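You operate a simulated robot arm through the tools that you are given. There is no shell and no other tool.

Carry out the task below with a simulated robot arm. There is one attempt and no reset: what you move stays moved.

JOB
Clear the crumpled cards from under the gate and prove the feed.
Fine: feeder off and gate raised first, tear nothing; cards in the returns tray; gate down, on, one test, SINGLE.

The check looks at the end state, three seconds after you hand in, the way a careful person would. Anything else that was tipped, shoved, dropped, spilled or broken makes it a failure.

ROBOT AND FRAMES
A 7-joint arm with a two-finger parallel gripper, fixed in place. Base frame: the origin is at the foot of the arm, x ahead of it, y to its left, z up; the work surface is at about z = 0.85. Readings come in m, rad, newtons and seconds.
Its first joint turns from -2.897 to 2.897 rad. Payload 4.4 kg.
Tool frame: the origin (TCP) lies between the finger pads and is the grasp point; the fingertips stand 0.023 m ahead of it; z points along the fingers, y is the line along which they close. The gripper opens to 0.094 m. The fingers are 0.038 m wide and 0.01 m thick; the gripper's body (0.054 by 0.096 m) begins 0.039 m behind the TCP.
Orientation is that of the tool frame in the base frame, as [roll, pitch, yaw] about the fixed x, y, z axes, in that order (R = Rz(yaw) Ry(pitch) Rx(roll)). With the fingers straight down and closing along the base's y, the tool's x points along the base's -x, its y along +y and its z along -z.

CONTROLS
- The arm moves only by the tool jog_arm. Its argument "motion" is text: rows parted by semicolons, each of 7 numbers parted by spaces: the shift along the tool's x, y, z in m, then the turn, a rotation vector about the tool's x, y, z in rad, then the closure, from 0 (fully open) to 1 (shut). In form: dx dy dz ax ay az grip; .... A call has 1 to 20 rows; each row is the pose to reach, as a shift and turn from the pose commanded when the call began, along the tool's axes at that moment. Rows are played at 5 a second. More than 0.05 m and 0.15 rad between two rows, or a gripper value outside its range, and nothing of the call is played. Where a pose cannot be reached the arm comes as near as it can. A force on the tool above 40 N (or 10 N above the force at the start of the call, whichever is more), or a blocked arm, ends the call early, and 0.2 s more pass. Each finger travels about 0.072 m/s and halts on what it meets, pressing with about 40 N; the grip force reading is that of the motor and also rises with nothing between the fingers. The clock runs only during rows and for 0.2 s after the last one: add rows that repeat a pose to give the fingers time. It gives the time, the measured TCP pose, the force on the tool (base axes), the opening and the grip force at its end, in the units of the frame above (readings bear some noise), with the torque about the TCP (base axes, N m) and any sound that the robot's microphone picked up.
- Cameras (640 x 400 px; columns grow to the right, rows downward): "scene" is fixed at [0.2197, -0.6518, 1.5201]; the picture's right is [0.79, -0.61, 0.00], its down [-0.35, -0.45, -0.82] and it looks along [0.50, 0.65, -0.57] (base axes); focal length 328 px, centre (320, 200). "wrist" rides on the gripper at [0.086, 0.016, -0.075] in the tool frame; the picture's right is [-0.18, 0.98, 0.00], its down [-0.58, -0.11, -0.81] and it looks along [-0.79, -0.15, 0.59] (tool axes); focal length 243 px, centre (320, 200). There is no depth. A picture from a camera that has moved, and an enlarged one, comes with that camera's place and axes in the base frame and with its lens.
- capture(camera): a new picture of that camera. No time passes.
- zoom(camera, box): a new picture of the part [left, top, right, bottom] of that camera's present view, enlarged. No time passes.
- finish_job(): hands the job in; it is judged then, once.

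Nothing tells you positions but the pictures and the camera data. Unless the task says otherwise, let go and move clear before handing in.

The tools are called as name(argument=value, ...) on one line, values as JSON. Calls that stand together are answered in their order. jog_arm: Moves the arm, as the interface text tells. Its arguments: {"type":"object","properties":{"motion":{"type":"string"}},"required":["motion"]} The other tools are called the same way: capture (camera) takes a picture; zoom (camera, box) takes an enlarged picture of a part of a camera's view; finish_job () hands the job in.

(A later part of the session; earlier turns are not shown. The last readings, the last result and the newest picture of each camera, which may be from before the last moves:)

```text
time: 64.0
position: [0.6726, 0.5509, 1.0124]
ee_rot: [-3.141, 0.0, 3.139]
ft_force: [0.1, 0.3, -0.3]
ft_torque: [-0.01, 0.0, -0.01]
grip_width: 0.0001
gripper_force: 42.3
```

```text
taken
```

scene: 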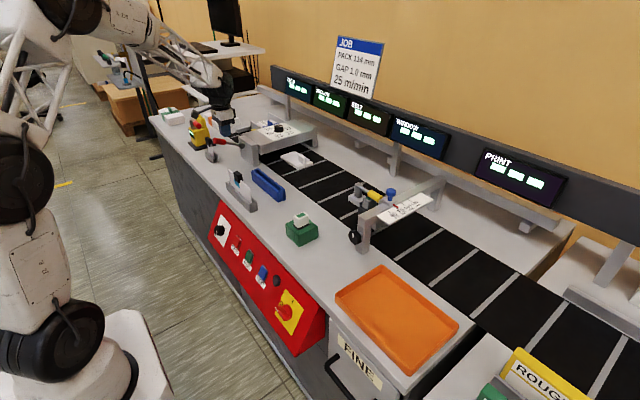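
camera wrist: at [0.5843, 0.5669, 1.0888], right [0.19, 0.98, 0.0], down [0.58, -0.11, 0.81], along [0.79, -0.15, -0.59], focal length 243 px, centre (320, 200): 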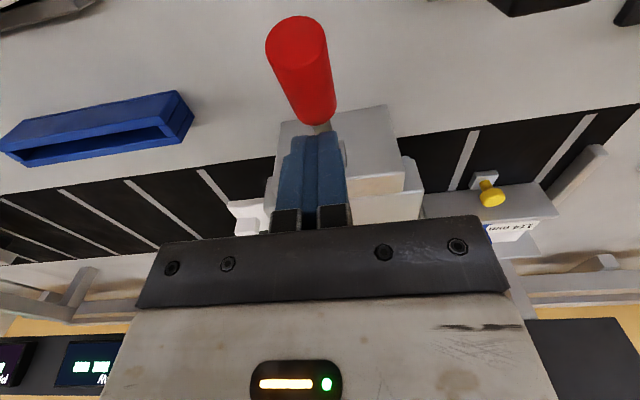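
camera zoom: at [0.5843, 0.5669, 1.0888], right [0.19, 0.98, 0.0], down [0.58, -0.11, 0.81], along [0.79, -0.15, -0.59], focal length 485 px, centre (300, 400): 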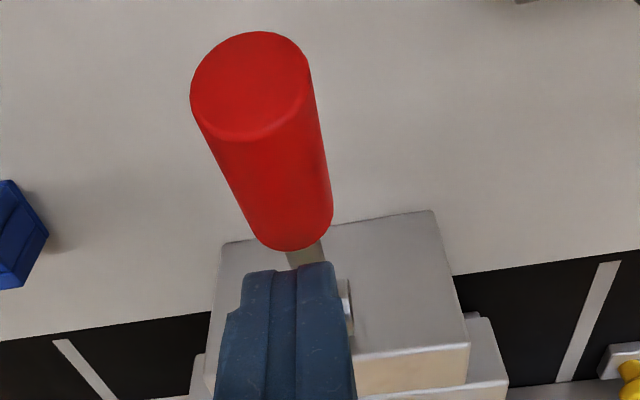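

One row stepped slightly too far, so nothing moved. I'll resend with smaller turns.

jog_arm(motion="0 0 -0.04 0 0 0 1; 0 0 -0.08 0 0 0 0.8; -0.01 -0.01 -0.11 0 0 -0.12 0.6; -0.025 -0.035 -0.11 0 0 -0.25 0.5; -0.04 -0.06 -0.11 0 0 -0.38 0.5; -0.055 -0.085 -0.11 0 0 -0.51 0.5; -0.07 -0.11 -0.11 0 0 -0.64 0.5; -0.085 -0.135 -0.11 0 0 -0.77 0.5; -0.1 -0.16 -0.11 0 0 -0.9 0.5; -0.115 -0.185 -0.11 0 0 -1.03 0.5; -0.13 -0.21 -0.11 0 0 -1.16 0.5; -0.14 -0.23 -0.11 0 0 -1.29 0.5; -0.15 -0.25 -0.11 0 0 -1.42 0.5; -0.15 -0.26 -0.11 0 0 -1.54 0.5; -0.15 -0.27 -0.11 0 0 -1.571 0.5; -0.15 -0.27 -0.11 0 0 -1.571 0.5")

capture(camera="wrist")

capture(camera="scene")

```text
time: 67.4
position: [0.8207, 0.2805, 1.1246]
ee_rot: [-3.141, 0.0, -1.57]
ft_force: [-1.4, -0.8, 0.0]
ft_torque: [0.0, -0.02, 0.03]
grip_width: 0.0471
gripper_force: 0.1
```

```text
taken
camera wrist: at [0.8046, 0.1939, 1.1988], right [-0.98, 0.18, 0.0], down [0.11, 0.58, 0.81], along [0.15, 0.79, -0.59], focal length 243 px, centre (320, 200)
```

wrist: 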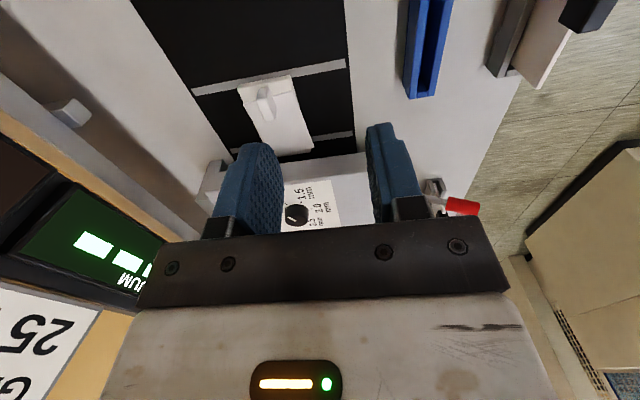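

```text
taken
```

scene: 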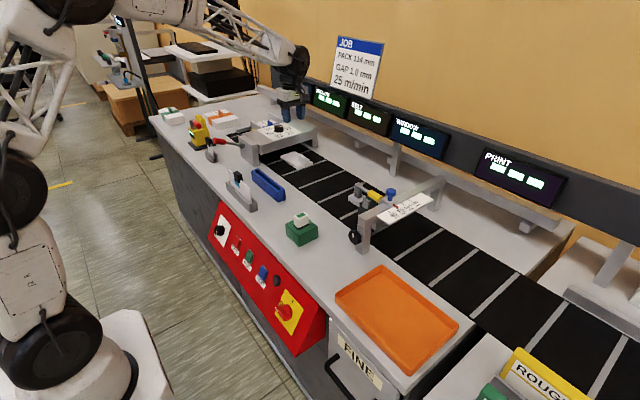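

Now looking along the belt at the gate, with the card and its upright tab clearly visible. I'll tilt and lower to see under the beam.

jog_arm(motion="0 -0.006 0.025 0 -0.12 0 0.5; 0 -0.012 0.05 0 -0.24 0 0.5; 0 -0.018 0.075 0 -0.36 0 0.5; 0 -0.024 0.1 0 -0.48 0 0.5; -0.005 -0.03 0.13 0 -0.6 0 0.5; -0.005 -0.03 0.13 0 -0.6 0 0.5")

capture(camera="wrist")

zoom(camera="wrist", box=[180, 40, 420, 190])

```text
time: 68.8
position: [0.8532, 0.2865, 0.9949]
ee_rot: [-3.14, 0.602, -1.571]
ft_force: [0.4, 0.5, 0.0]
ft_torque: [0.02, 0.0, -0.01]
grip_width: 0.047
gripper_force: 0.1
```

```text
taken
camera wrist: at [0.8347, 0.1726, 1.0079], right [-0.98, 0.15, 0.1], down [0.11, 0.02, 0.99], along [0.15, 0.99, -0.04], focal length 243 px, centre (320, 200)
```

wrist: 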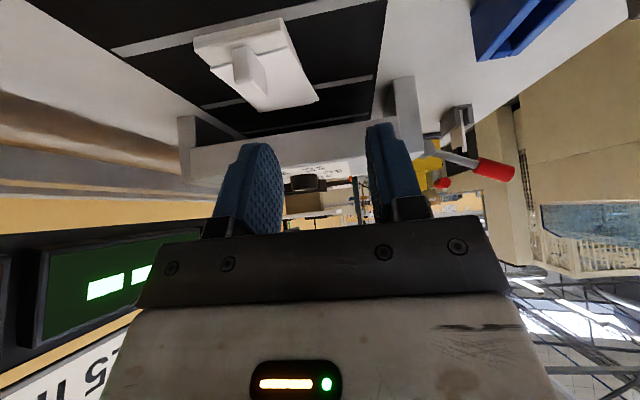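

```text
2.67 times, centred on (300, 115) of wrist
camera zoom: at [0.8347, 0.1726, 1.0079], right [-0.98, 0.15, 0.1], down [0.11, 0.02, 0.99], along [0.15, 0.99, -0.04], focal length 647 px, centre (373, 427)
```

zoom: 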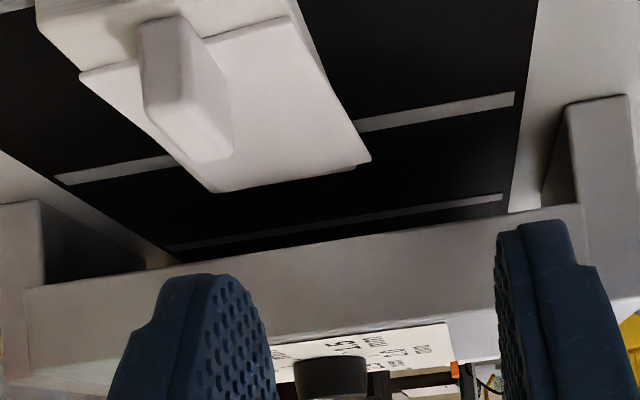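

I can see the belt clear through under the beam, with no blade hanging down: the gate is raised, and the card end lies a few centimetres under the beam. I'll come back up to tool-down for an accurate look at the tab.

zoom(camera="wrist", box=[160, 0, 340, 130])

jog_arm(motion="0.02 0.006 -0.02 0 0.12 0 0.5; 0.04 0.012 -0.035 0 0.24 0 0.5; 0.06 0.018 -0.05 0 0.36 0 0.5; 0.08 0.024 -0.065 0 0.48 0 0.5; 0.09 0.03 -0.08 0 0.6 0 0.5; 0.09 0.03 -0.08 0 0.6 0 0.5")

capture(camera="wrist")

zoom(camera="wrist", box=[180, 40, 340, 170])

```text
3.08 times, centred on (250, 65) of wrist
camera zoom: at [0.8347, 0.1726, 1.0079], right [-0.98, 0.15, 0.1], down [0.11, 0.02, 0.99], along [0.15, 0.99, -0.04], focal length 746 px, centre (535, 615)
```

zoom: 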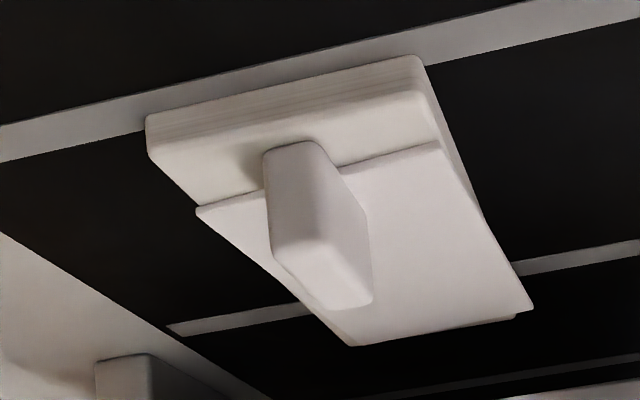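

```text
time: 70.2
position: [0.8209, 0.166, 1.0098]
ee_rot: [3.141, 0.0, -1.572]
ft_force: [-0.3, -0.7, 0.5]
ft_torque: [0.01, -0.02, 0.0]
grip_width: 0.0471
gripper_force: 0.0
```

```text
taken
camera wrist: at [0.8039, 0.0797, 1.0846], right [-0.98, 0.19, 0.0], down [0.11, 0.58, 0.81], along [0.15, 0.79, -0.59], focal length 243 px, centre (320, 200)
```

wrist: 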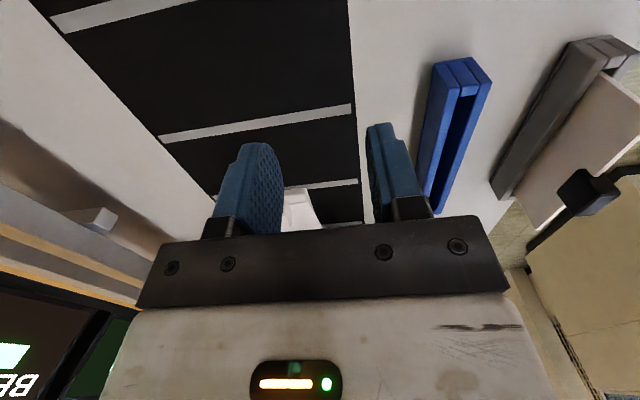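

```text
3.08 times, centred on (260, 105) of wrist
camera zoom: at [0.8039, 0.0797, 1.0846], right [-0.98, 0.19, 0.0], down [0.11, 0.58, 0.81], along [0.15, 0.79, -0.59], focal length 746 px, centre (505, 492)
```

zoom: 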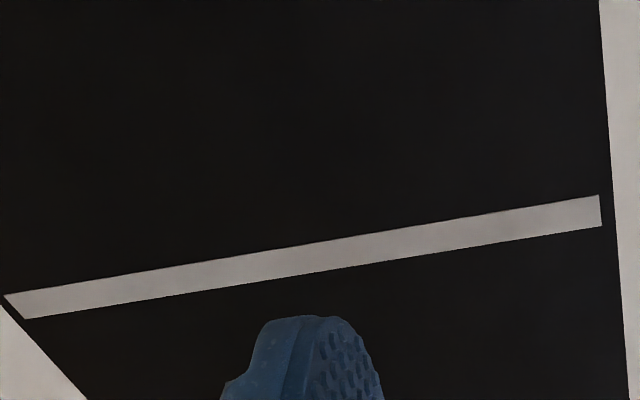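

From that close-up I place the tab at about x 0.918, y 0.365–0.403, top z 0.892, 15 mm thick across x, sitting on the card stack. I'll bring the fingers above it with a slight tilt (to stay within reach), closing along x.

jog_arm(motion="-0.036 -0.016 0.005 0 -0.06 0 0.5; -0.072 -0.032 0.01 0 -0.12 0 0.5; -0.109 -0.048 0.015 0 -0.18 0 0.5; -0.145 -0.064 0.02 0 -0.25 0 0.5; -0.182 -0.08 0.025 0 -0.32 0 0.5; -0.218 -0.0971 0.03 0 -0.384 0 0.5; -0.218 -0.0971 0.03 0 -0.384 0 0.5")

capture(camera="wrist")

zoom(camera="wrist", box=[200, 20, 420, 220])

zoom(camera="scene", box=[240, 90, 340, 180])

```text
time: 71.8
position: [0.9184, 0.385, 0.9789]
ee_rot: [-3.141, 0.386, -1.572]
ft_force: [-0.1, -0.9, 0.1]
ft_torque: [0.0, 0.0, -0.02]
grip_width: 0.0469
gripper_force: 0.2
```

```text
taken
camera wrist: at [0.9007, 0.2774, 1.0164], right [-0.98, 0.17, 0.07], down [0.11, 0.24, 0.97], along [0.15, 0.96, -0.25], focal length 243 px, centre (320, 200)
```

wrist: 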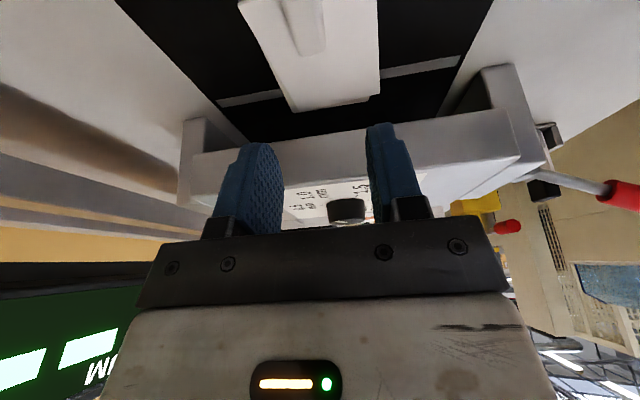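

```text
2.00 times, centred on (310, 120) of wrist
camera zoom: at [0.9007, 0.2774, 1.0164], right [-0.98, 0.17, 0.07], down [0.11, 0.24, 0.97], along [0.15, 0.96, -0.25], focal length 485 px, centre (340, 360)
```

zoom: 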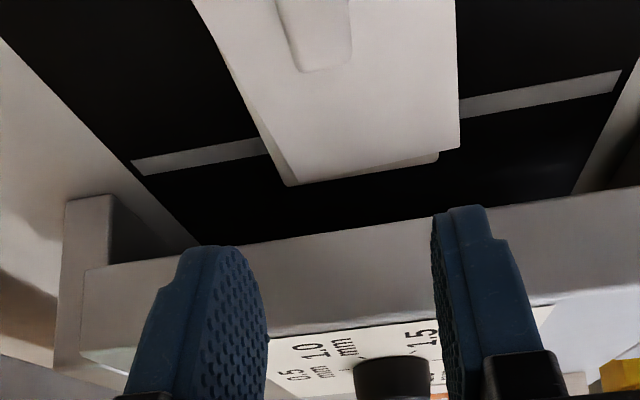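

```text
4.44 times, centred on (290, 135) of scene
camera zoom: at [0.2197, -0.6518, 1.5201], right [0.79, -0.61, 0.0], down [-0.35, -0.45, -0.82], along [0.5, 0.65, -0.57], focal length 1457 px, centre (453, 489)
```

zoom: 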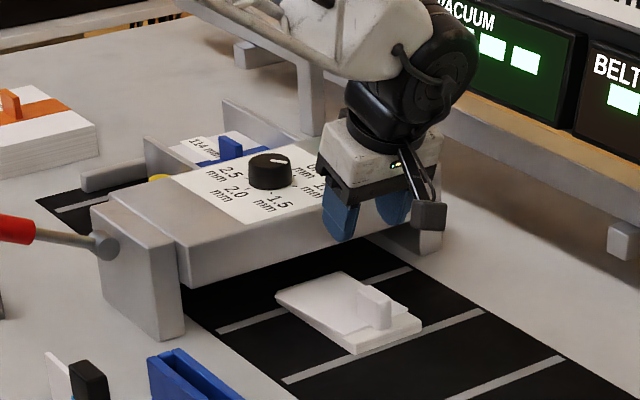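

Reach is fine and the fingers are centred over the tab. I'll lower straight down astride it, stopping just above the card surface.

jog_arm(motion="0.008 0 0.019 0 0 0 0.5; 0.0155 0 0.038 0 0 0 0.5; 0.023 0 0.0565 0 0 0 0.5; 0.027 0 0.0665 0 0 0 0.5; 0.0305 0 0.075 0 0 0 0.5; 0.0305 0 0.075 0 0 0 0.5")

capture(camera="wrist")

zoom(camera="wrist", box=[200, 60, 440, 240])

zoom(camera="scene", box=[250, 110, 340, 190])

```text
time: 73.2
position: [0.9179, 0.3823, 0.8983]
ee_rot: [3.141, 0.384, -1.571]
ft_force: [-0.6, -0.3, -0.9]
ft_torque: [0.03, 0.03, 0.02]
grip_width: 0.047
gripper_force: 0.1
```

```text
taken
camera wrist: at [0.9016, 0.2749, 0.9348], right [-0.98, 0.17, 0.07], down [0.11, 0.24, 0.97], along [0.15, 0.96, -0.25], focal length 243 px, centre (320, 200)
```

wrist: 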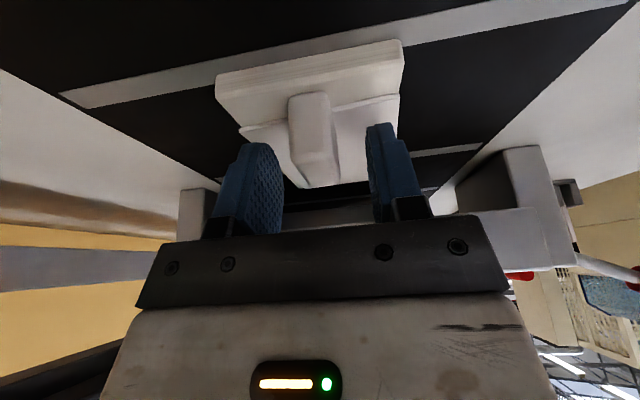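

```text
2.22 times, centred on (320, 150) of wrist
camera zoom: at [0.9016, 0.2749, 0.9348], right [-0.98, 0.17, 0.07], down [0.11, 0.24, 0.97], along [0.15, 0.96, -0.25], focal length 539 px, centre (320, 311)
```

zoom: 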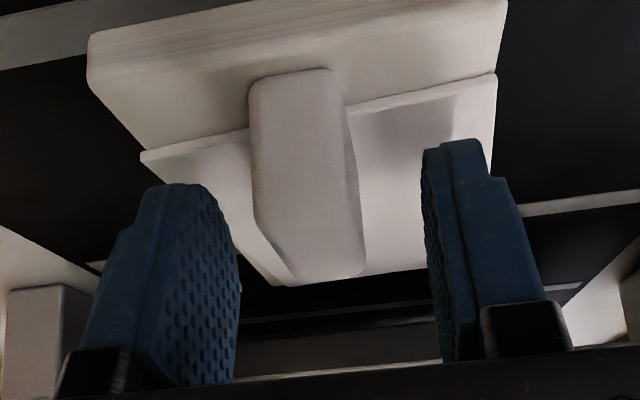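

```text
5.00 times, centred on (295, 150) of scene
camera zoom: at [0.2197, -0.6518, 1.5201], right [0.79, -0.61, 0.0], down [-0.35, -0.45, -0.82], along [0.5, 0.65, -0.57], focal length 1639 px, centre (445, 450)
```

zoom: 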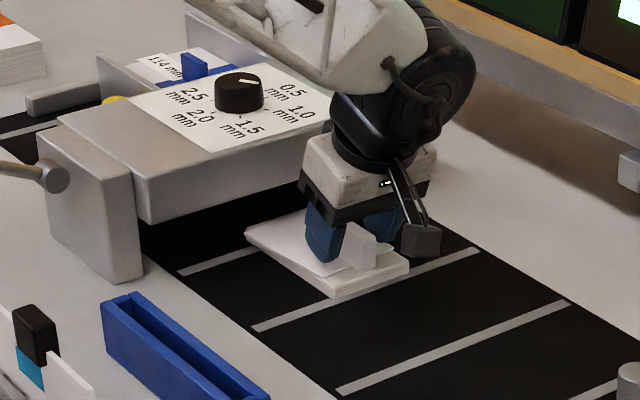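

The tab is between the pads with good overlap. Closing gently on the tab.

jog_arm(motion="0.0008 0 0.0018 0 0 0 0.6; 0.0008 0 0.0018 0 0 0 0.7; 0.0008 0 0.0018 0 0 0 0.78; 0.0008 0 0.0018 0 0 0 0.82; 0.0008 0 0.0018 0 0 0 0.82")

zoom(camera="wrist", box=[200, 60, 440, 240])

```text
time: 74.4
position: [0.9182, 0.383, 0.8973]
ee_rot: [3.141, 0.384, -1.573]
ft_force: [-0.8, -0.4, 0.9]
ft_torque: [0.01, 0.02, 0.04]
grip_width: 0.0177
gripper_force: 0.9
```

```text
2.22 times, centred on (320, 150) of wrist
camera zoom: at [0.9015, 0.275, 0.9337], right [-0.98, 0.17, 0.07], down [0.11, 0.24, 0.97], along [0.15, 0.96, -0.25], focal length 539 px, centre (320, 311)
```

zoom: 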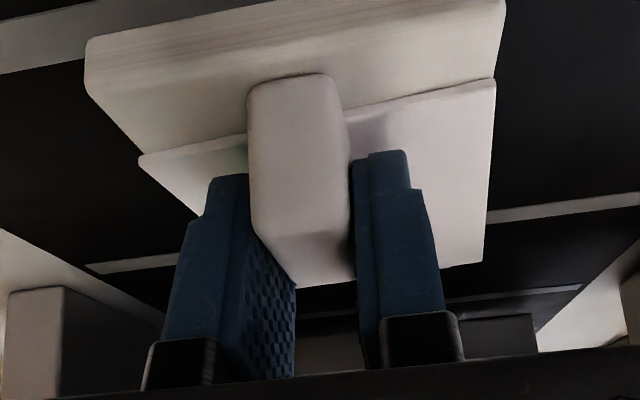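

The fingers are just meeting the tab (17.7 mm). Firming the grip.

jog_arm(motion="0 0 0 0 0 0 0.86; 0 0 0 0 0 0 0.9; 0 0 0 0 0 0 0.95; 0 0 0 0 0 0 1; 0 0 0 0 0 0 1")

```text
time: 75.6
position: [0.9181, 0.3832, 0.8958]
ee_rot: [3.14, 0.385, -1.572]
ft_force: [-0.2, -0.1, 2.4]
ft_torque: [0.01, 0.03, 0.04]
grip_width: 0.0172
gripper_force: 39.9
```

Tab held firmly at 17.2 mm. Now I'll draw the cards slowly out along the belt toward −y, watching the force.

jog_arm(motion="0.0037 0 -0.0015 0 0 0 1; 0.0074 0 -0.003 0 0 0 1; 0.0111 0 -0.0045 0 0 0 1; 0.0148 0 -0.006 0 0 0 1; 0.0185 0 -0.0075 0 0 0 1; 0.0222 0 -0.009 0 0 0 1; 0.0259 0 -0.0105 0 0 0 1; 0.0296 0 -0.012 0 0 0 1")

zoom(camera="scene", box=[250, 110, 340, 190])

zoom(camera="wrist", box=[200, 0, 440, 240])

```text
time: 77.4
position: [0.9182, 0.3513, 0.8968]
ee_rot: [-3.14, 0.384, -1.573]
ft_force: [0.5, 3.7, 7.5]
ft_torque: [0.22, 0.0, -0.01]
grip_width: 0.0172
gripper_force: 40.8
```

```text
5.00 times, centred on (295, 150) of scene
camera zoom: at [0.2197, -0.6518, 1.5201], right [0.79, -0.61, 0.0], down [-0.35, -0.45, -0.82], along [0.5, 0.65, -0.57], focal length 1639 px, centre (445, 450)
```

zoom: 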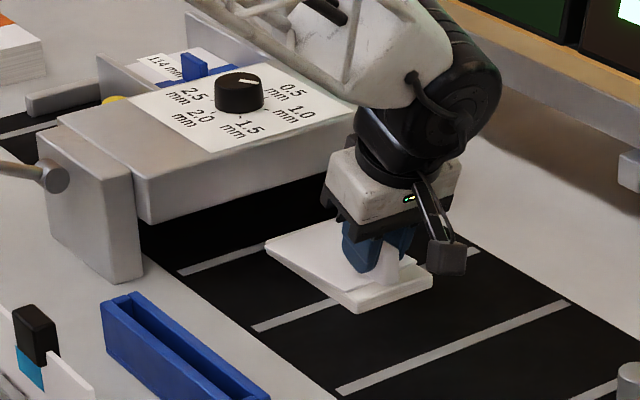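

```text
1.67 times, centred on (320, 120) of wrist
camera zoom: at [0.9018, 0.243, 0.9336], right [-0.98, 0.17, 0.07], down [0.11, 0.24, 0.97], along [0.15, 0.96, -0.25], focal length 404 px, centre (320, 333)
```

zoom: 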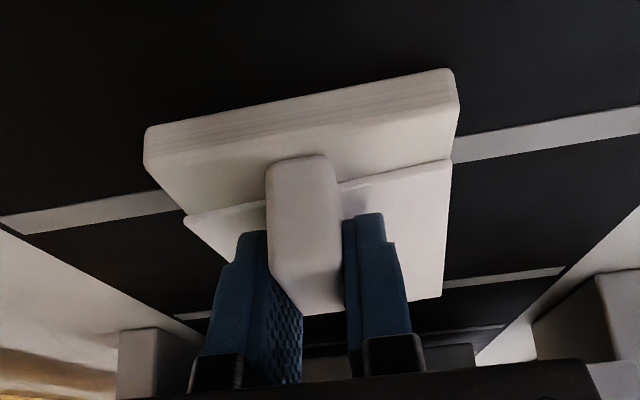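

The cards slide freely with only ~4 N, nothing tearing. Continuing the slow pull with a hair of lift.

jog_arm(motion="0.0065 0 -0.0042 0 0 0 1; 0.0139 0 -0.0072 0 0 0 1; 0.0213 0 -0.0102 0 0 0 1; 0.0288 0 -0.0132 0 0 0 1; 0.038 0 -0.0169 0 0 0 1; 0.0473 0 -0.0207 0 0 0 1; 0.0565 0 -0.0245 0 0 0 1; 0.0658 0 -0.0282 0 0 0 1; 0.075 0 -0.032 0 0 0 1; 0.0843 0 -0.0358 0 0 0 1; 0.0936 0 -0.0395 0 0 0 1; 0.1028 0 -0.0433 0 0 0 1; 0.1121 0 -0.0471 0 0 0 1")

capture(camera="scene")

capture(camera="wrist")

```text
time: 80.2
position: [0.9171, 0.229, 0.8983]
ee_rot: [-3.141, 0.384, -1.572]
ft_force: [-1.0, -1.1, -0.4]
ft_torque: [-0.03, -0.01, 0.0]
grip_width: 0.0171
gripper_force: 40.2
```

```text
taken
```

scene: 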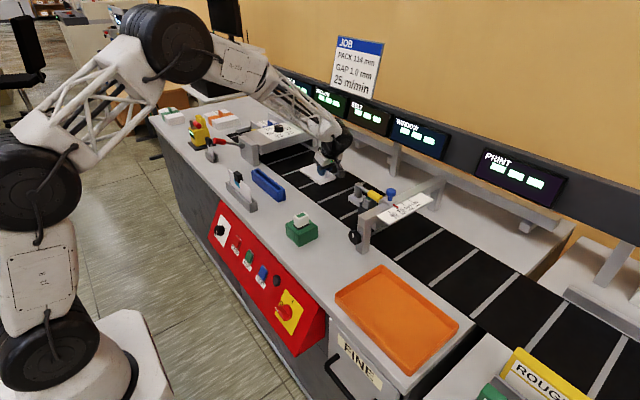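

```text
taken
camera wrist: at [0.9007, 0.1209, 0.935], right [-0.98, 0.17, 0.07], down [0.11, 0.24, 0.97], along [0.15, 0.96, -0.25], focal length 243 px, centre (320, 200)
```

wrist: 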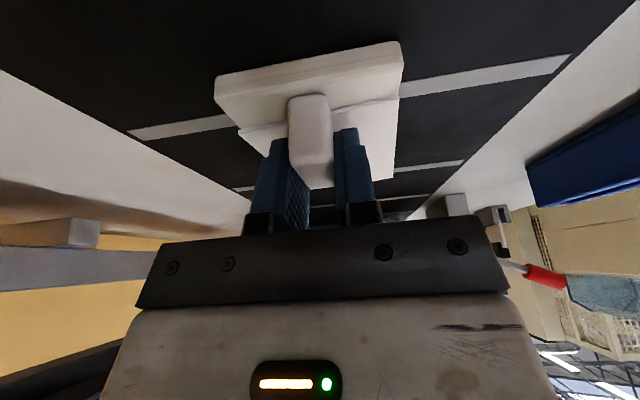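

The stack is clear of the gate. Lifting it straight up off the belt.

jog_arm(motion="-0.0075 0 -0.0185 0 0 0 1; -0.019 0 -0.046 0 0 0 1; -0.034 0 -0.083 0 0 0 1; -0.049 0 -0.12 0 0 0 1; -0.064 0 -0.157 0 0 0 1; -0.0753 0 -0.185 0 0 0 1; -0.0753 0 -0.185 0 0 0 1")

capture(camera="scene")

capture(camera="wrist")

```text
time: 81.8
position: [0.9173, 0.2297, 1.0981]
ee_rot: [-3.141, 0.383, -1.573]
ft_force: [0.2, 0.2, -0.6]
ft_torque: [0.0, -0.02, 0.0]
grip_width: 0.0173
gripper_force: 40.2
```

```text
taken
```

scene: 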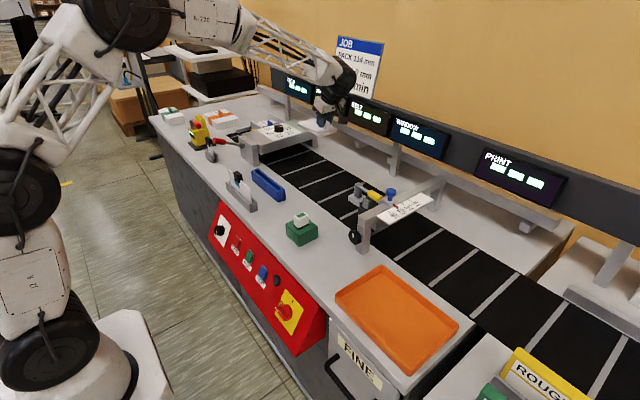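

```text
taken
camera wrist: at [0.8999, 0.1212, 1.1338], right [-0.98, 0.17, 0.07], down [0.11, 0.24, 0.97], along [0.15, 0.96, -0.25], focal length 243 px, centre (320, 200)
```

wrist: 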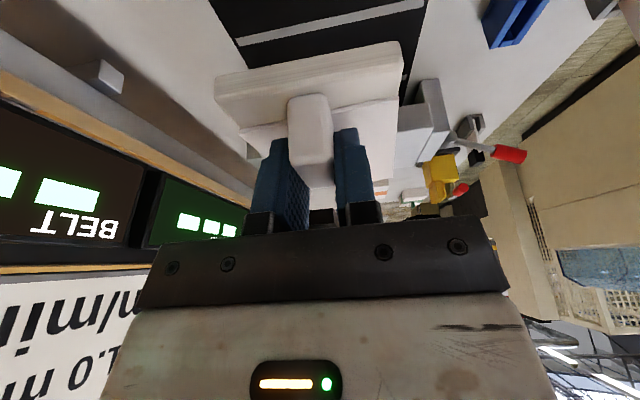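

Holding the cards level. I'll carry them back over the bench toward the tray, staying high above everything, in a first leg.

jog_arm(motion="0.006 0.03 -0.0186 0 0 0 1; 0.0119 0.06 -0.0372 0 0 0 1; 0.0179 0.09 -0.0558 0 0 0 1; 0.0239 0.12 -0.0743 0 0 0 1; 0.0548 0.1417 -0.0868 0 0 0 1; 0.0857 0.1633 -0.0993 0 0 0 1; 0.1166 0.185 -0.1118 0 0 0 1; 0.1475 0.2067 -0.1242 0 0 0 1; 0.1784 0.2283 -0.1367 0 0 0 1; 0.2093 0.25 -0.1492 0 0 0 1; 0.2093 0.25 -0.1492 0 0 0 1")

capture(camera="scene")

```text
time: 84.2
position: [0.6671, -0.0203, 1.1556]
ee_rot: [-3.142, 0.384, -1.573]
ft_force: [0.8, -0.1, -0.3]
ft_torque: [-0.03, 0.01, -0.03]
grip_width: 0.0171
gripper_force: 40.1
```

```text
taken
```

scene: 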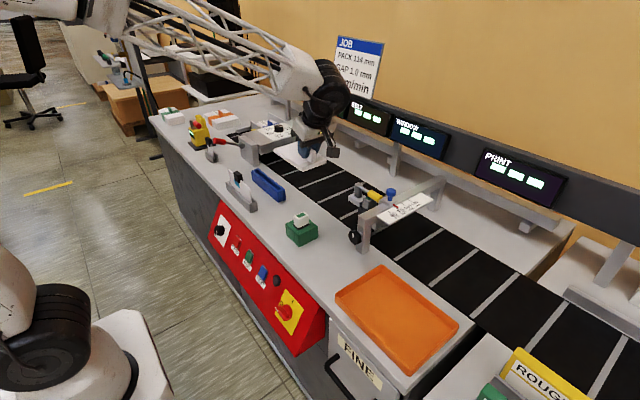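

On to the tray side, still high.

jog_arm(motion="0.0369 0 -0.0128 0 0 0 1; 0.0738 0 -0.0255 0 0 0 1; 0.1107 0 -0.0383 0 0 0 1; 0.1476 0 -0.051 0 0 0 1; 0.1845 0 -0.0638 0 0 0 1; 0.2214 0 -0.0766 0 0 0 1; 0.2214 0 -0.0766 0 0 0 1")

capture(camera="scene")

```text
time: 85.8
position: [0.6651, -0.2551, 1.1454]
ee_rot: [3.141, 0.384, -1.571]
ft_force: [0.5, 0.1, -0.8]
ft_torque: [-0.02, -0.01, 0.01]
grip_width: 0.0171
gripper_force: 39.6
```

```text
taken
```

scene: 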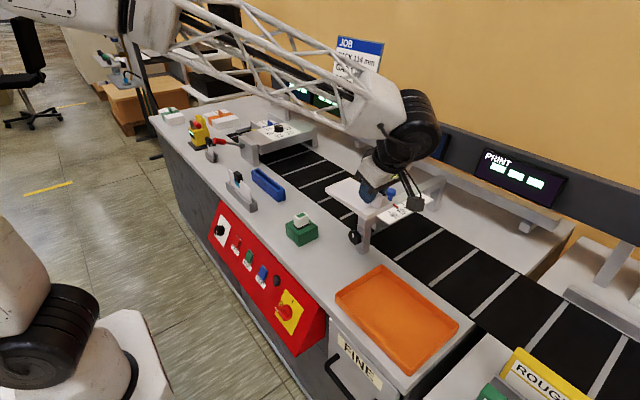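

Continuing the last stretch over the tray.

jog_arm(motion="0.0401 0 -0.0041 0 0 0 1; 0.0803 0 -0.0082 0 0 0 1; 0.1204 0 -0.0123 0 0 0 1; 0.1606 0 -0.0164 0 0 0 1; 0.1606 0 -0.0164 0 0 0 1")

capture(camera="scene")

capture(camera="wrist")

```text
time: 87.0
position: [0.6672, -0.4076, 1.1013]
ee_rot: [-3.141, 0.385, -1.574]
ft_force: [-0.1, 0.4, -0.4]
ft_torque: [-0.01, -0.02, 0.02]
grip_width: 0.0172
gripper_force: 39.9
```

```text
taken
```

scene: 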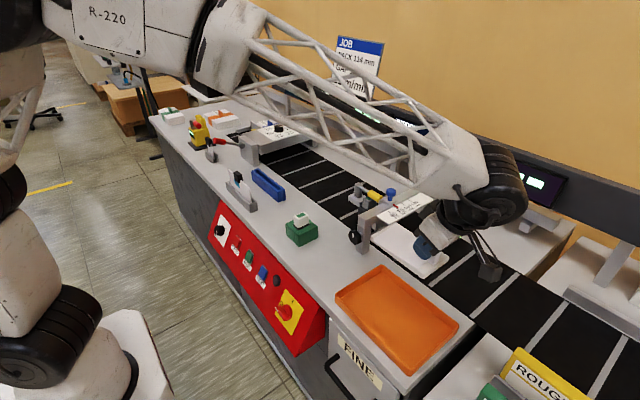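

```text
taken
camera wrist: at [0.6497, -0.5162, 1.1377], right [-0.98, 0.17, 0.07], down [0.11, 0.24, 0.97], along [0.15, 0.96, -0.25], focal length 243 px, centre (320, 200)
```

wrist: 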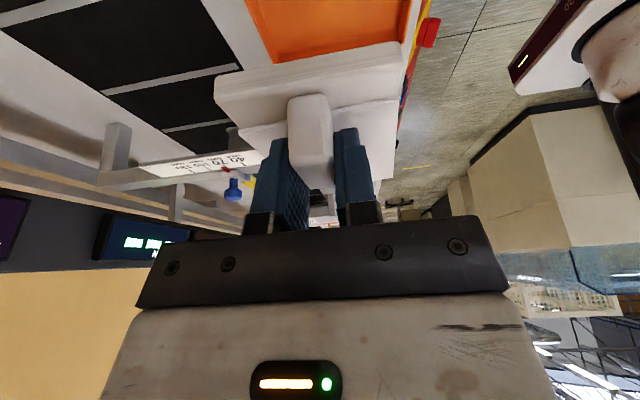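

The cards are right over the tray, and they should land at x 0.63–0.70, y −0.43…−0.28, well inside. Lowering in.

jog_arm(motion="0.0131 0.002 0.0324 0 0 0 1; 0.0262 0.004 0.0649 0 0 0 1; 0.0393 0.005 0.0973 0 0 0 1; 0.0524 0.005 0.1298 0 0 0 1; 0.0618 0.005 0.153 0 0 0 1; 0.0674 0.005 0.1669 0 0 0 1; 0.0712 0.005 0.1762 0 0 0 1; 0.0712 0.005 0.1762 0 0 0 1")

capture(camera="scene")

capture(camera="wrist")

```text
time: 88.8
position: [0.6641, -0.4074, 0.9106]
ee_rot: [-3.141, 0.384, -1.574]
ft_force: [-0.5, 0.3, -1.6]
ft_torque: [-0.01, 0.0, -0.01]
grip_width: 0.017
gripper_force: 39.5
```

```text
taken
```

scene: 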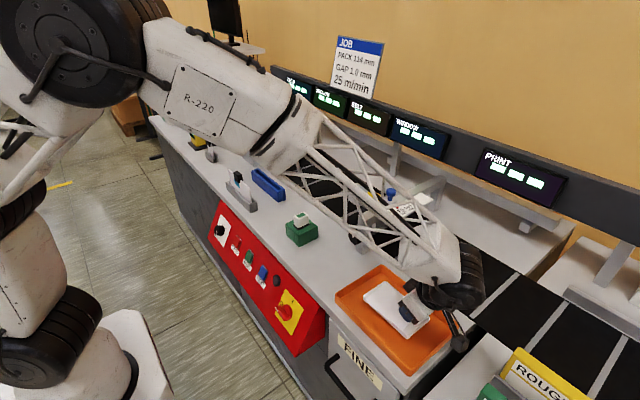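

```text
taken
camera wrist: at [0.6473, -0.516, 0.9482], right [-0.98, 0.17, 0.07], down [0.11, 0.24, 0.97], along [0.15, 0.96, -0.25], focal length 243 px, centre (320, 200)
```

wrist: 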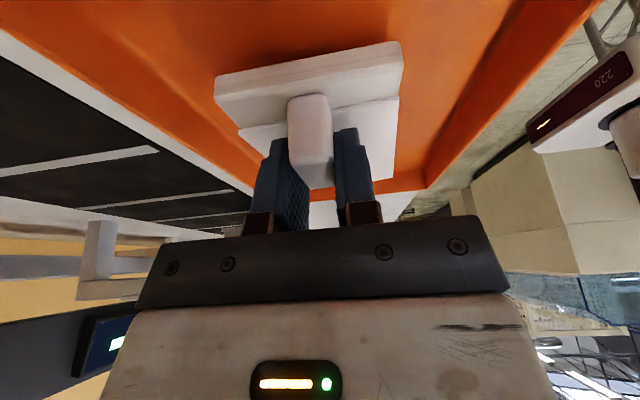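

The cards are inside the tray walls. Lowering the last centimetre until they touch.

jog_arm(motion="0.0011 0 0.0028 0 0 0 1; 0.0022 0 0.0056 0 0 0 1; 0.0034 0 0.0083 0 0 0 1; 0.0034 0 0.0083 0 0 0 1")

```text
time: 89.8
position: [0.664, -0.4079, 0.9021]
ee_rot: [-3.141, 0.385, -1.574]
ft_force: [-0.8, -0.1, 0.1]
ft_torque: [-0.04, 0.01, -0.01]
grip_width: 0.017
gripper_force: 40.0
```

jog_arm(motion="0.0008 0 0.0019 0 0 0 1; 0.0015 0 0.0037 0 0 0 1; 0.0015 0 0.0037 0 0 0 1")

zoom(camera="scene", box=[320, 240, 480, 390])

```text
time: 90.7
position: [0.6634, -0.409, 0.9012]
ee_rot: [-3.139, 0.382, -1.571]
ft_force: [-0.4, -1.1, 3.3]
ft_torque: [-0.15, 0.05, 0.03]
grip_width: 0.0171
gripper_force: 39.7
stopped in row 3: the force on the tool passed its limit at 41 N (the readings are from after the stop); the commanded pose is now the measured one
```

```text
2.67 times, centred on (400, 315) of scene
camera zoom: at [0.2197, -0.6518, 1.5201], right [0.79, -0.61, 0.0], down [-0.35, -0.45, -0.82], along [0.5, 0.65, -0.57], focal length 874 px, centre (107, -107)
```

zoom: 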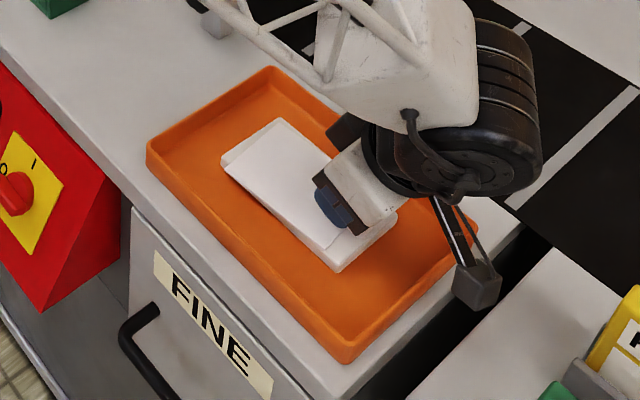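

Cards have touched the tray floor. Releasing and rising straight up.

jog_arm(motion="0 0 0 0 0 0 0.8; 0 0 0 0 0 0 0.7; 0 0 0 0 0 0 0.55; 0 0 0 0 0 0 0.45; 0 0 0 0 0 0 0.45")

jog_arm(motion="-0.0075 0 -0.0185 0 0 0 0.45; -0.0187 0 -0.0463 0 0 0 0.45; -0.0337 0 -0.0834 0 0 0 0.45; -0.0487 0 -0.1205 0 0 0 0.45; -0.0637 0 -0.1576 0 0 0 0.45; -0.0787 0 -0.1947 0 0 0 0.45; -0.0787 0 -0.1947 0 0 0 0.45")

capture(camera="scene")

capture(camera="wrist")

```text
time: 91.9
position: [0.6643, -0.4085, 0.9008]
ee_rot: [-3.138, 0.38, -1.571]
ft_force: [0.1, 0.8, -0.5]
ft_torque: [0.0, 0.01, 0.04]
grip_width: 0.0518
gripper_force: 0.1
```

```text
time: 93.5
position: [0.6649, -0.4088, 1.1104]
ee_rot: [-3.141, 0.384, -1.57]
ft_force: [0.3, -0.1, -0.5]
ft_torque: [-0.01, 0.0, 0.03]
grip_width: 0.0516
gripper_force: 0.0
```

```text
taken
```

scene: 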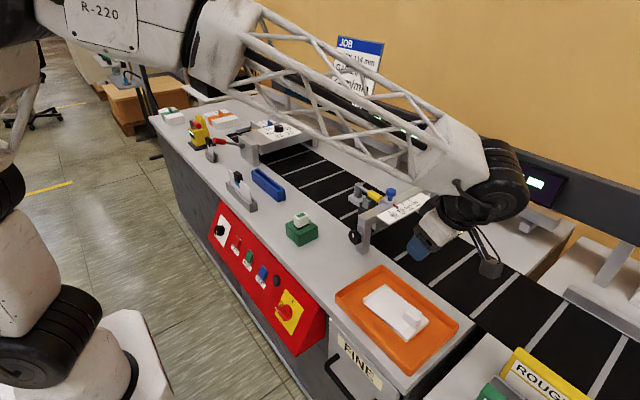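

```text
taken
camera wrist: at [0.647, -0.5159, 1.1471], right [-0.98, 0.17, 0.07], down [0.11, 0.24, 0.97], along [0.15, 0.96, -0.25], focal length 243 px, centre (320, 200)
```

wrist: 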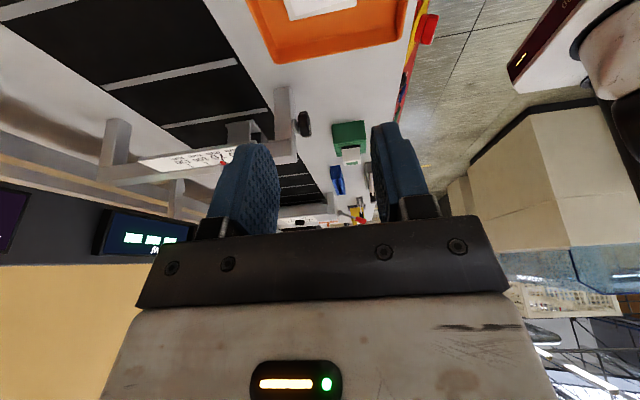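

The cards lie flat in the tray. Now I'll check the gate area for leftovers and the lever's state.

zoom(camera="scene", box=[210, 110, 330, 190])

zoom(camera="scene", box=[330, 255, 470, 375])

```text
5.00 times, centred on (270, 150) of scene
camera zoom: at [0.2197, -0.6518, 1.5201], right [0.79, -0.61, 0.0], down [-0.35, -0.45, -0.82], along [0.5, 0.65, -0.57], focal length 1639 px, centre (570, 450)
```

zoom: 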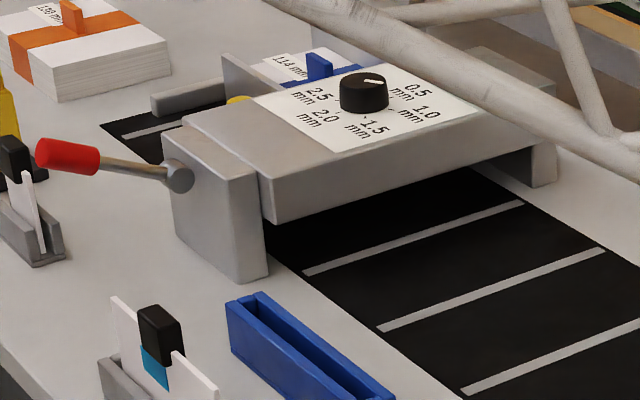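

```text
3.33 times, centred on (400, 315) of scene
camera zoom: at [0.2197, -0.6518, 1.5201], right [0.79, -0.61, 0.0], down [-0.35, -0.45, -0.82], along [0.5, 0.65, -0.57], focal length 1093 px, centre (53, -183)
```

zoom: 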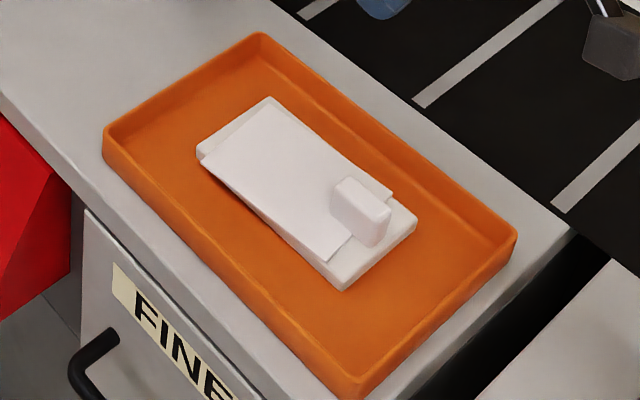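

The belt at the gate looks clear and the cards sit squarely in the tray. Next is lowering the gate: I'll travel back left at height with the fingers closed, to press the lever down from above.

jog_arm(motion="-0.0394 0.002 0.0116 0 0.0384 0 0.6; -0.0788 0.004 0.0232 0 0.0768 0 0.8; -0.1182 0.006 0.0348 0 0.115 0 1; -0.1576 0.008 0.0464 0 0.154 0 1; -0.197 0.01 0.058 0 0.192 0 1; -0.2364 0.012 0.0697 0 0.23 0 1; -0.2758 0.014 0.0813 0 0.269 0 1; -0.3152 0.016 0.0929 0 0.307 0 1; -0.3546 0.018 0.1045 0 0.346 0 1; -0.3941 0.02 0.1161 0 0.384 0 1; -0.3941 0.02 0.1161 0 0.384 0 1")

```text
time: 95.9
position: [0.6428, 0.001, 1.1493]
ee_rot: [-3.137, -0.002, -1.574]
ft_force: [-0.1, 0.0, 0.0]
ft_torque: [-0.01, -0.01, 0.01]
grip_width: 0.0001
gripper_force: 40.0
```

Now moving over to above the lever.

jog_arm(motion="-0.0423 0 0.004 0 0 0 1; -0.0846 0 0.008 0 0 0 1; -0.1269 0 0.012 0 0 0 1; -0.1692 0 0.015 0 0 0 1; -0.2115 0 0.019 0 0 0 1; -0.2538 0 0.023 0 0 0 1; -0.2961 0 0.027 0 0 0 1; -0.3384 0 0.031 0 0 0 1; -0.3807 0 0.035 0 0 0 1; -0.423 0 0.038 0 0 0 1; -0.4653 -0.001 0.042 0 0 0 1; -0.5076 -0.002 0.046 0 0 0 1; -0.55 -0.002 0.05 0 0 0 1; -0.55 -0.002 0.05 0 0 0 1")

capture(camera="wrist")

zoom(camera="scene", box=[180, 90, 330, 190])

```text
time: 98.9
position: [0.6465, 0.5517, 1.0962]
ee_rot: [-3.137, -0.001, -1.572]
ft_force: [-0.3, -0.4, -0.9]
ft_torque: [-0.01, -0.03, 0.04]
grip_width: 0.0
gripper_force: 39.7
```

```text
taken
camera wrist: at [0.6298, 0.4658, 1.172], right [-0.98, 0.19, 0.0], down [0.11, 0.58, 0.81], along [0.15, 0.79, -0.59], focal length 243 px, centre (320, 200)
```

wrist: 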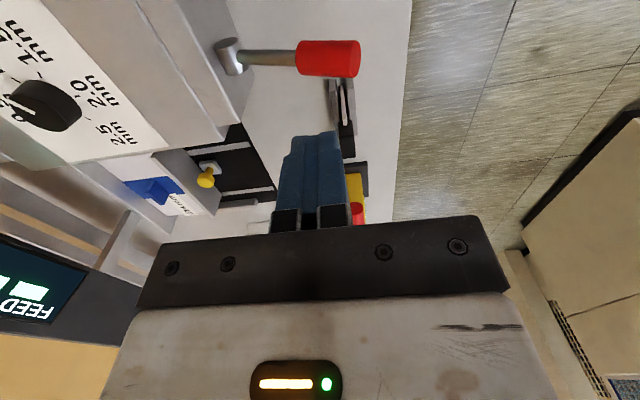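

```text
4.00 times, centred on (255, 140) of scene
camera zoom: at [0.2197, -0.6518, 1.5201], right [0.79, -0.61, 0.0], down [-0.35, -0.45, -0.82], along [0.5, 0.65, -0.57], focal length 1311 px, centre (580, 440)
```

zoom: 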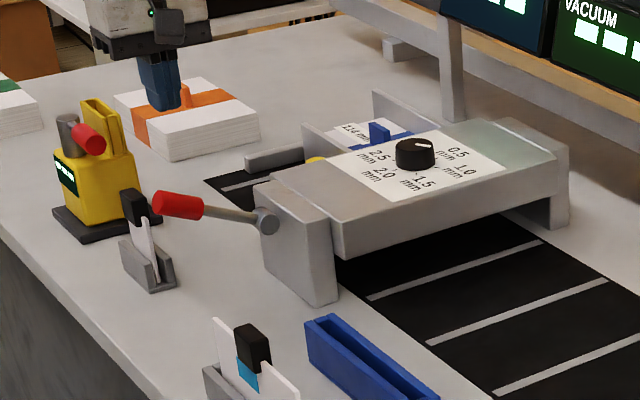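

The lever grip is right below the closed fingertips at about (0.639, 0.5505, 0.976). I'll press it down steadily toward its lower stop.

jog_arm(motion="0.001 0.0045 0.04 0 0 0 1; 0.001 0.0045 0.072 0 0 0 1; 0.001 0.0045 0.082 0 0 0 1; 0.001 0.0045 0.09 0 0 0 1; 0.001 0.0045 0.098 0 0 0 1; 0.001 0.0045 0.106 0 0 0 1; 0.001 0.0045 0.114 0 0 0 1; 0.001 0.0045 0.122 0 0 0 1; 0.001 0.0045 0.13 0 0 0 1; 0.001 0.0045 0.138 0 0 0 1; 0.001 0.0045 0.146 0 0 0 1; 0.001 0.0045 0.152 0 0 0 1")

zoom(camera="scene", box=[180, 90, 330, 190])

```text
time: 101.5
position: [0.6425, 0.5498, 0.9441]
ee_rot: [-3.138, -0.002, -1.573]
ft_force: [0.9, 0.2, 2.1]
ft_torque: [0.01, -0.06, -0.02]
grip_width: 0.0002
gripper_force: 39.7
```

```text
4.00 times, centred on (255, 140) of scene
camera zoom: at [0.2197, -0.6518, 1.5201], right [0.79, -0.61, 0.0], down [-0.35, -0.45, -0.82], along [0.5, 0.65, -0.57], focal length 1311 px, centre (580, 440)
```

zoom: 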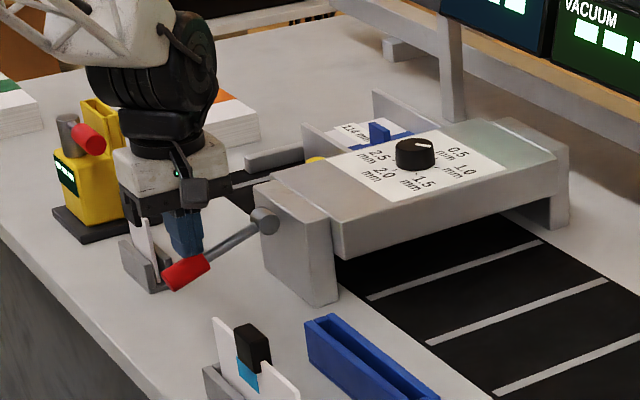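

Nearly down. Pressing the last two centimetres gently.

jog_arm(motion="0 0 0.004 0 0 0 1; 0 0 0.008 0 0 0 1; 0 0 0.012 0 0 0 1; 0 0 0.015 0 0 0 1; 0 0 0.018 0 0 0 1; 0 0 0.018 0 0 0 1")

zoom(camera="scene", box=[180, 90, 330, 190])

```text
time: 102.9
position: [0.6429, 0.5496, 0.928]
ee_rot: [-3.141, -0.001, -1.572]
ft_force: [-0.4, -0.1, -1.2]
ft_torque: [0.01, -0.02, 0.01]
grip_width: 0.0
gripper_force: 40.5
```

```text
4.00 times, centred on (255, 140) of scene
camera zoom: at [0.2197, -0.6518, 1.5201], right [0.79, -0.61, 0.0], down [-0.35, -0.45, -0.82], along [0.5, 0.65, -0.57], focal length 1311 px, centre (580, 440)
```

zoom: 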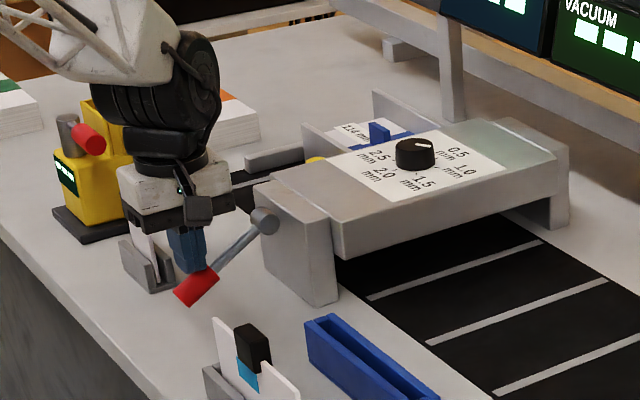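

The lever looks back at its original angle. One small further press to confirm it's on its stop.

jog_arm(motion="0 0 0.003 0 0 0 1; 0 0 0.006 0 0 0 1; 0 0 0.008 0 0 0 1; 0 0 0.008 0 0 0 1")

zoom(camera="scene", box=[180, 90, 330, 190])

```text
time: 103.5
position: [0.643, 0.5494, 0.927]
ee_rot: [-3.135, 0.0, -1.573]
ft_force: [-13.1, -7.1, 13.3]
ft_torque: [-0.15, 0.19, -0.1]
grip_width: 0.0001
gripper_force: 39.6
stopped in row 3: the force on the tool passed its limit at 46 N (the readings are from after the stop); the commanded pose is now the measured one
```

```text
4.00 times, centred on (255, 140) of scene
camera zoom: at [0.2197, -0.6518, 1.5201], right [0.79, -0.61, 0.0], down [-0.35, -0.45, -0.82], along [0.5, 0.65, -0.57], focal length 1311 px, centre (580, 440)
```

zoom: 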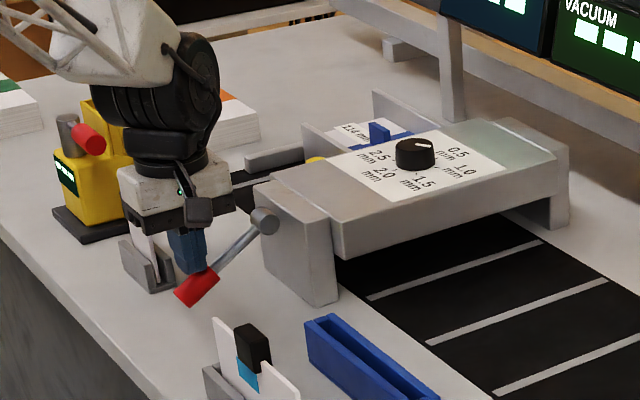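

It stopped hard against the lower stop: the gate is down. Backing off upward and returning toward the panel, turning the wrist back to its usual heading.

jog_arm(motion="0 0 -0.03 0 0 0 1; 0 0 -0.07 0 0 0 1; 0 0 -0.11 0 0 0 1; 0 0 -0.15 0 0 0 1; 0 0 -0.19 0 0 0 1; 0.03 0 -0.2 0 0 0.12 1; 0.06 0.005 -0.21 0 0 0.25 1; 0.09 0.01 -0.22 0 0 0.38 1; 0.125 0.016 -0.22 0 0 0.51 1; 0.16 0.022 -0.22 0 0 0.64 1; 0.2 0.03 -0.22 0 0 0.77 1; 0.24 0.038 -0.22 0 0 0.9 1; 0.28 0.046 -0.22 0 0 1.03 1; 0.32 0.054 -0.22 0 0 1.16 1; 0.36 0.062 -0.22 0 0 1.29 1; 0.4 0.07 -0.22 0 0 1.42 1; 0.44 0.08 -0.22 0 0 1.54 1; 0.48 0.085 -0.22 0 0 1.572 1; 0.52 0.09 -0.22 0 0 1.572 1")

capture(camera="scene")

```text
time: 107.5
position: [0.5519, 0.0282, 1.1463]
ee_rot: [-3.141, 0.005, 3.138]
ft_force: [-0.7, -0.1, -0.3]
ft_torque: [0.0, -0.01, 0.01]
grip_width: 0.0
gripper_force: 40.3
```

```text
taken
```

scene: 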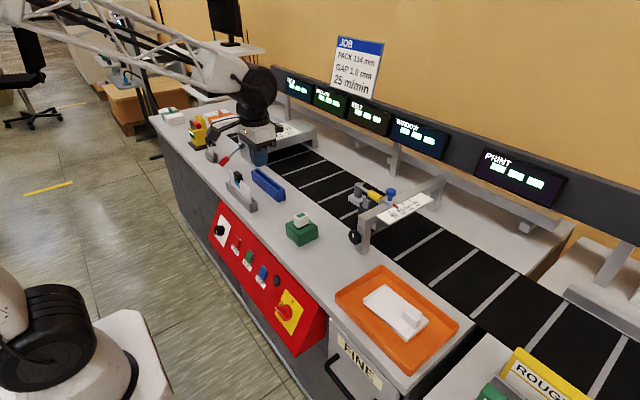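

Now tilting again toward the panel, retracing the earlier safe path.

jog_arm(motion="0.001 -0.043 -0.001 0 0 0 1; 0.002 -0.086 -0.003 0 0 0 1; 0.003 -0.128 -0.004 0 -0.05 0 1; 0.003 -0.128 -0.004 0 -0.15 0 1; 0.003 -0.128 -0.004 0 -0.25 0 1; 0.01 -0.132 0.004 0 -0.35 0 1; 0.022 -0.138 0.014 0 -0.45 0 1; 0.035 -0.145 0.024 0 -0.55 0 1; 0.048 -0.152 0.034 0 -0.65 0 1; 0.061 -0.159 0.044 0 -0.75 0 1; 0.075 -0.166 0.054 0 -0.85 0 1; 0.088 -0.172 0.065 0 -0.95 0 1; 0.1015 -0.178 0.077 0 -1.05 0 1; 0.1015 -0.178 0.077 0 -1.075 0 1; 0.1015 -0.178 0.077 0 -1.075 0 1")

```text
time: 110.8
position: [0.4514, -0.1479, 1.0665]
ee_rot: [-3.14, 1.081, 3.138]
ft_force: [0.8, -0.3, 0.5]
ft_torque: [0.04, 0.02, 0.02]
grip_width: 0.0
gripper_force: 39.5
```

In position above the panel with fingers closed. Descending to a stand-off just below the isolator's pointer end (bar now lying toward O).

jog_arm(motion="0.0323 0.0036 0.0101 0 0.002 0 1; 0.0647 0.0072 0.0203 0 0.004 0 1; 0.097 0.0108 0.0304 0 0.006 0 1; 0.1294 0.0144 0.0406 0 0.009 0 1; 0.1617 0.018 0.0507 0 0.009 0 1; 0.1884 0.0212 0.0637 0 0.009 0 1; 0.2152 0.0244 0.0766 0 0.009 0 1; 0.2419 0.0276 0.0896 0 0.009 0 1; 0.2687 0.0308 0.1025 0 0.009 0 1; 0.2954 0.034 0.1155 0 0.009 0 1; 0.2954 0.034 0.1155 0 0.009 0 1")

capture(camera="wrist")

zoom(camera="wrist", box=[200, 0, 460, 200])

```text
time: 113.2
position: [0.394, -0.1039, 0.7721]
ee_rot: [3.139, 1.072, 3.137]
ft_force: [-0.4, 0.4, -0.3]
ft_torque: [0.0, 0.01, -0.02]
grip_width: 0.0
gripper_force: 40.3
out of reach, approached as far as the arm can: row 9, 10, 11
```

```text
taken
camera wrist: at [0.2856, -0.0869, 0.732], right [0.09, 0.98, 0.16], down [-0.43, -0.11, 0.9], along [0.9, -0.15, 0.41], focal length 243 px, centre (320, 200)
```

wrist: 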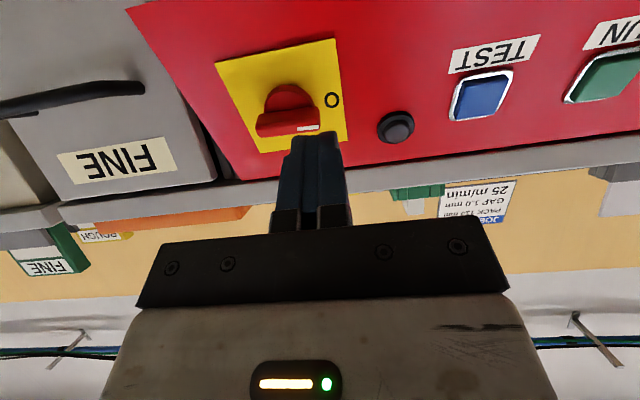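

```text
2.00 times, centred on (330, 100) of wrist
camera zoom: at [0.2856, -0.0869, 0.732], right [0.09, 0.98, 0.16], down [-0.43, -0.11, 0.9], along [0.9, -0.15, 0.41], focal length 485 px, centre (300, 400)
```

zoom: 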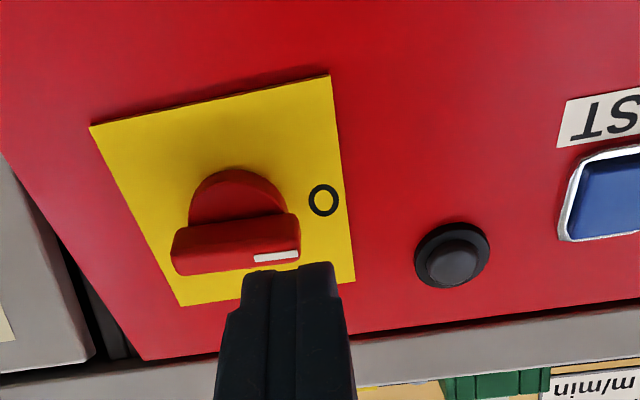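

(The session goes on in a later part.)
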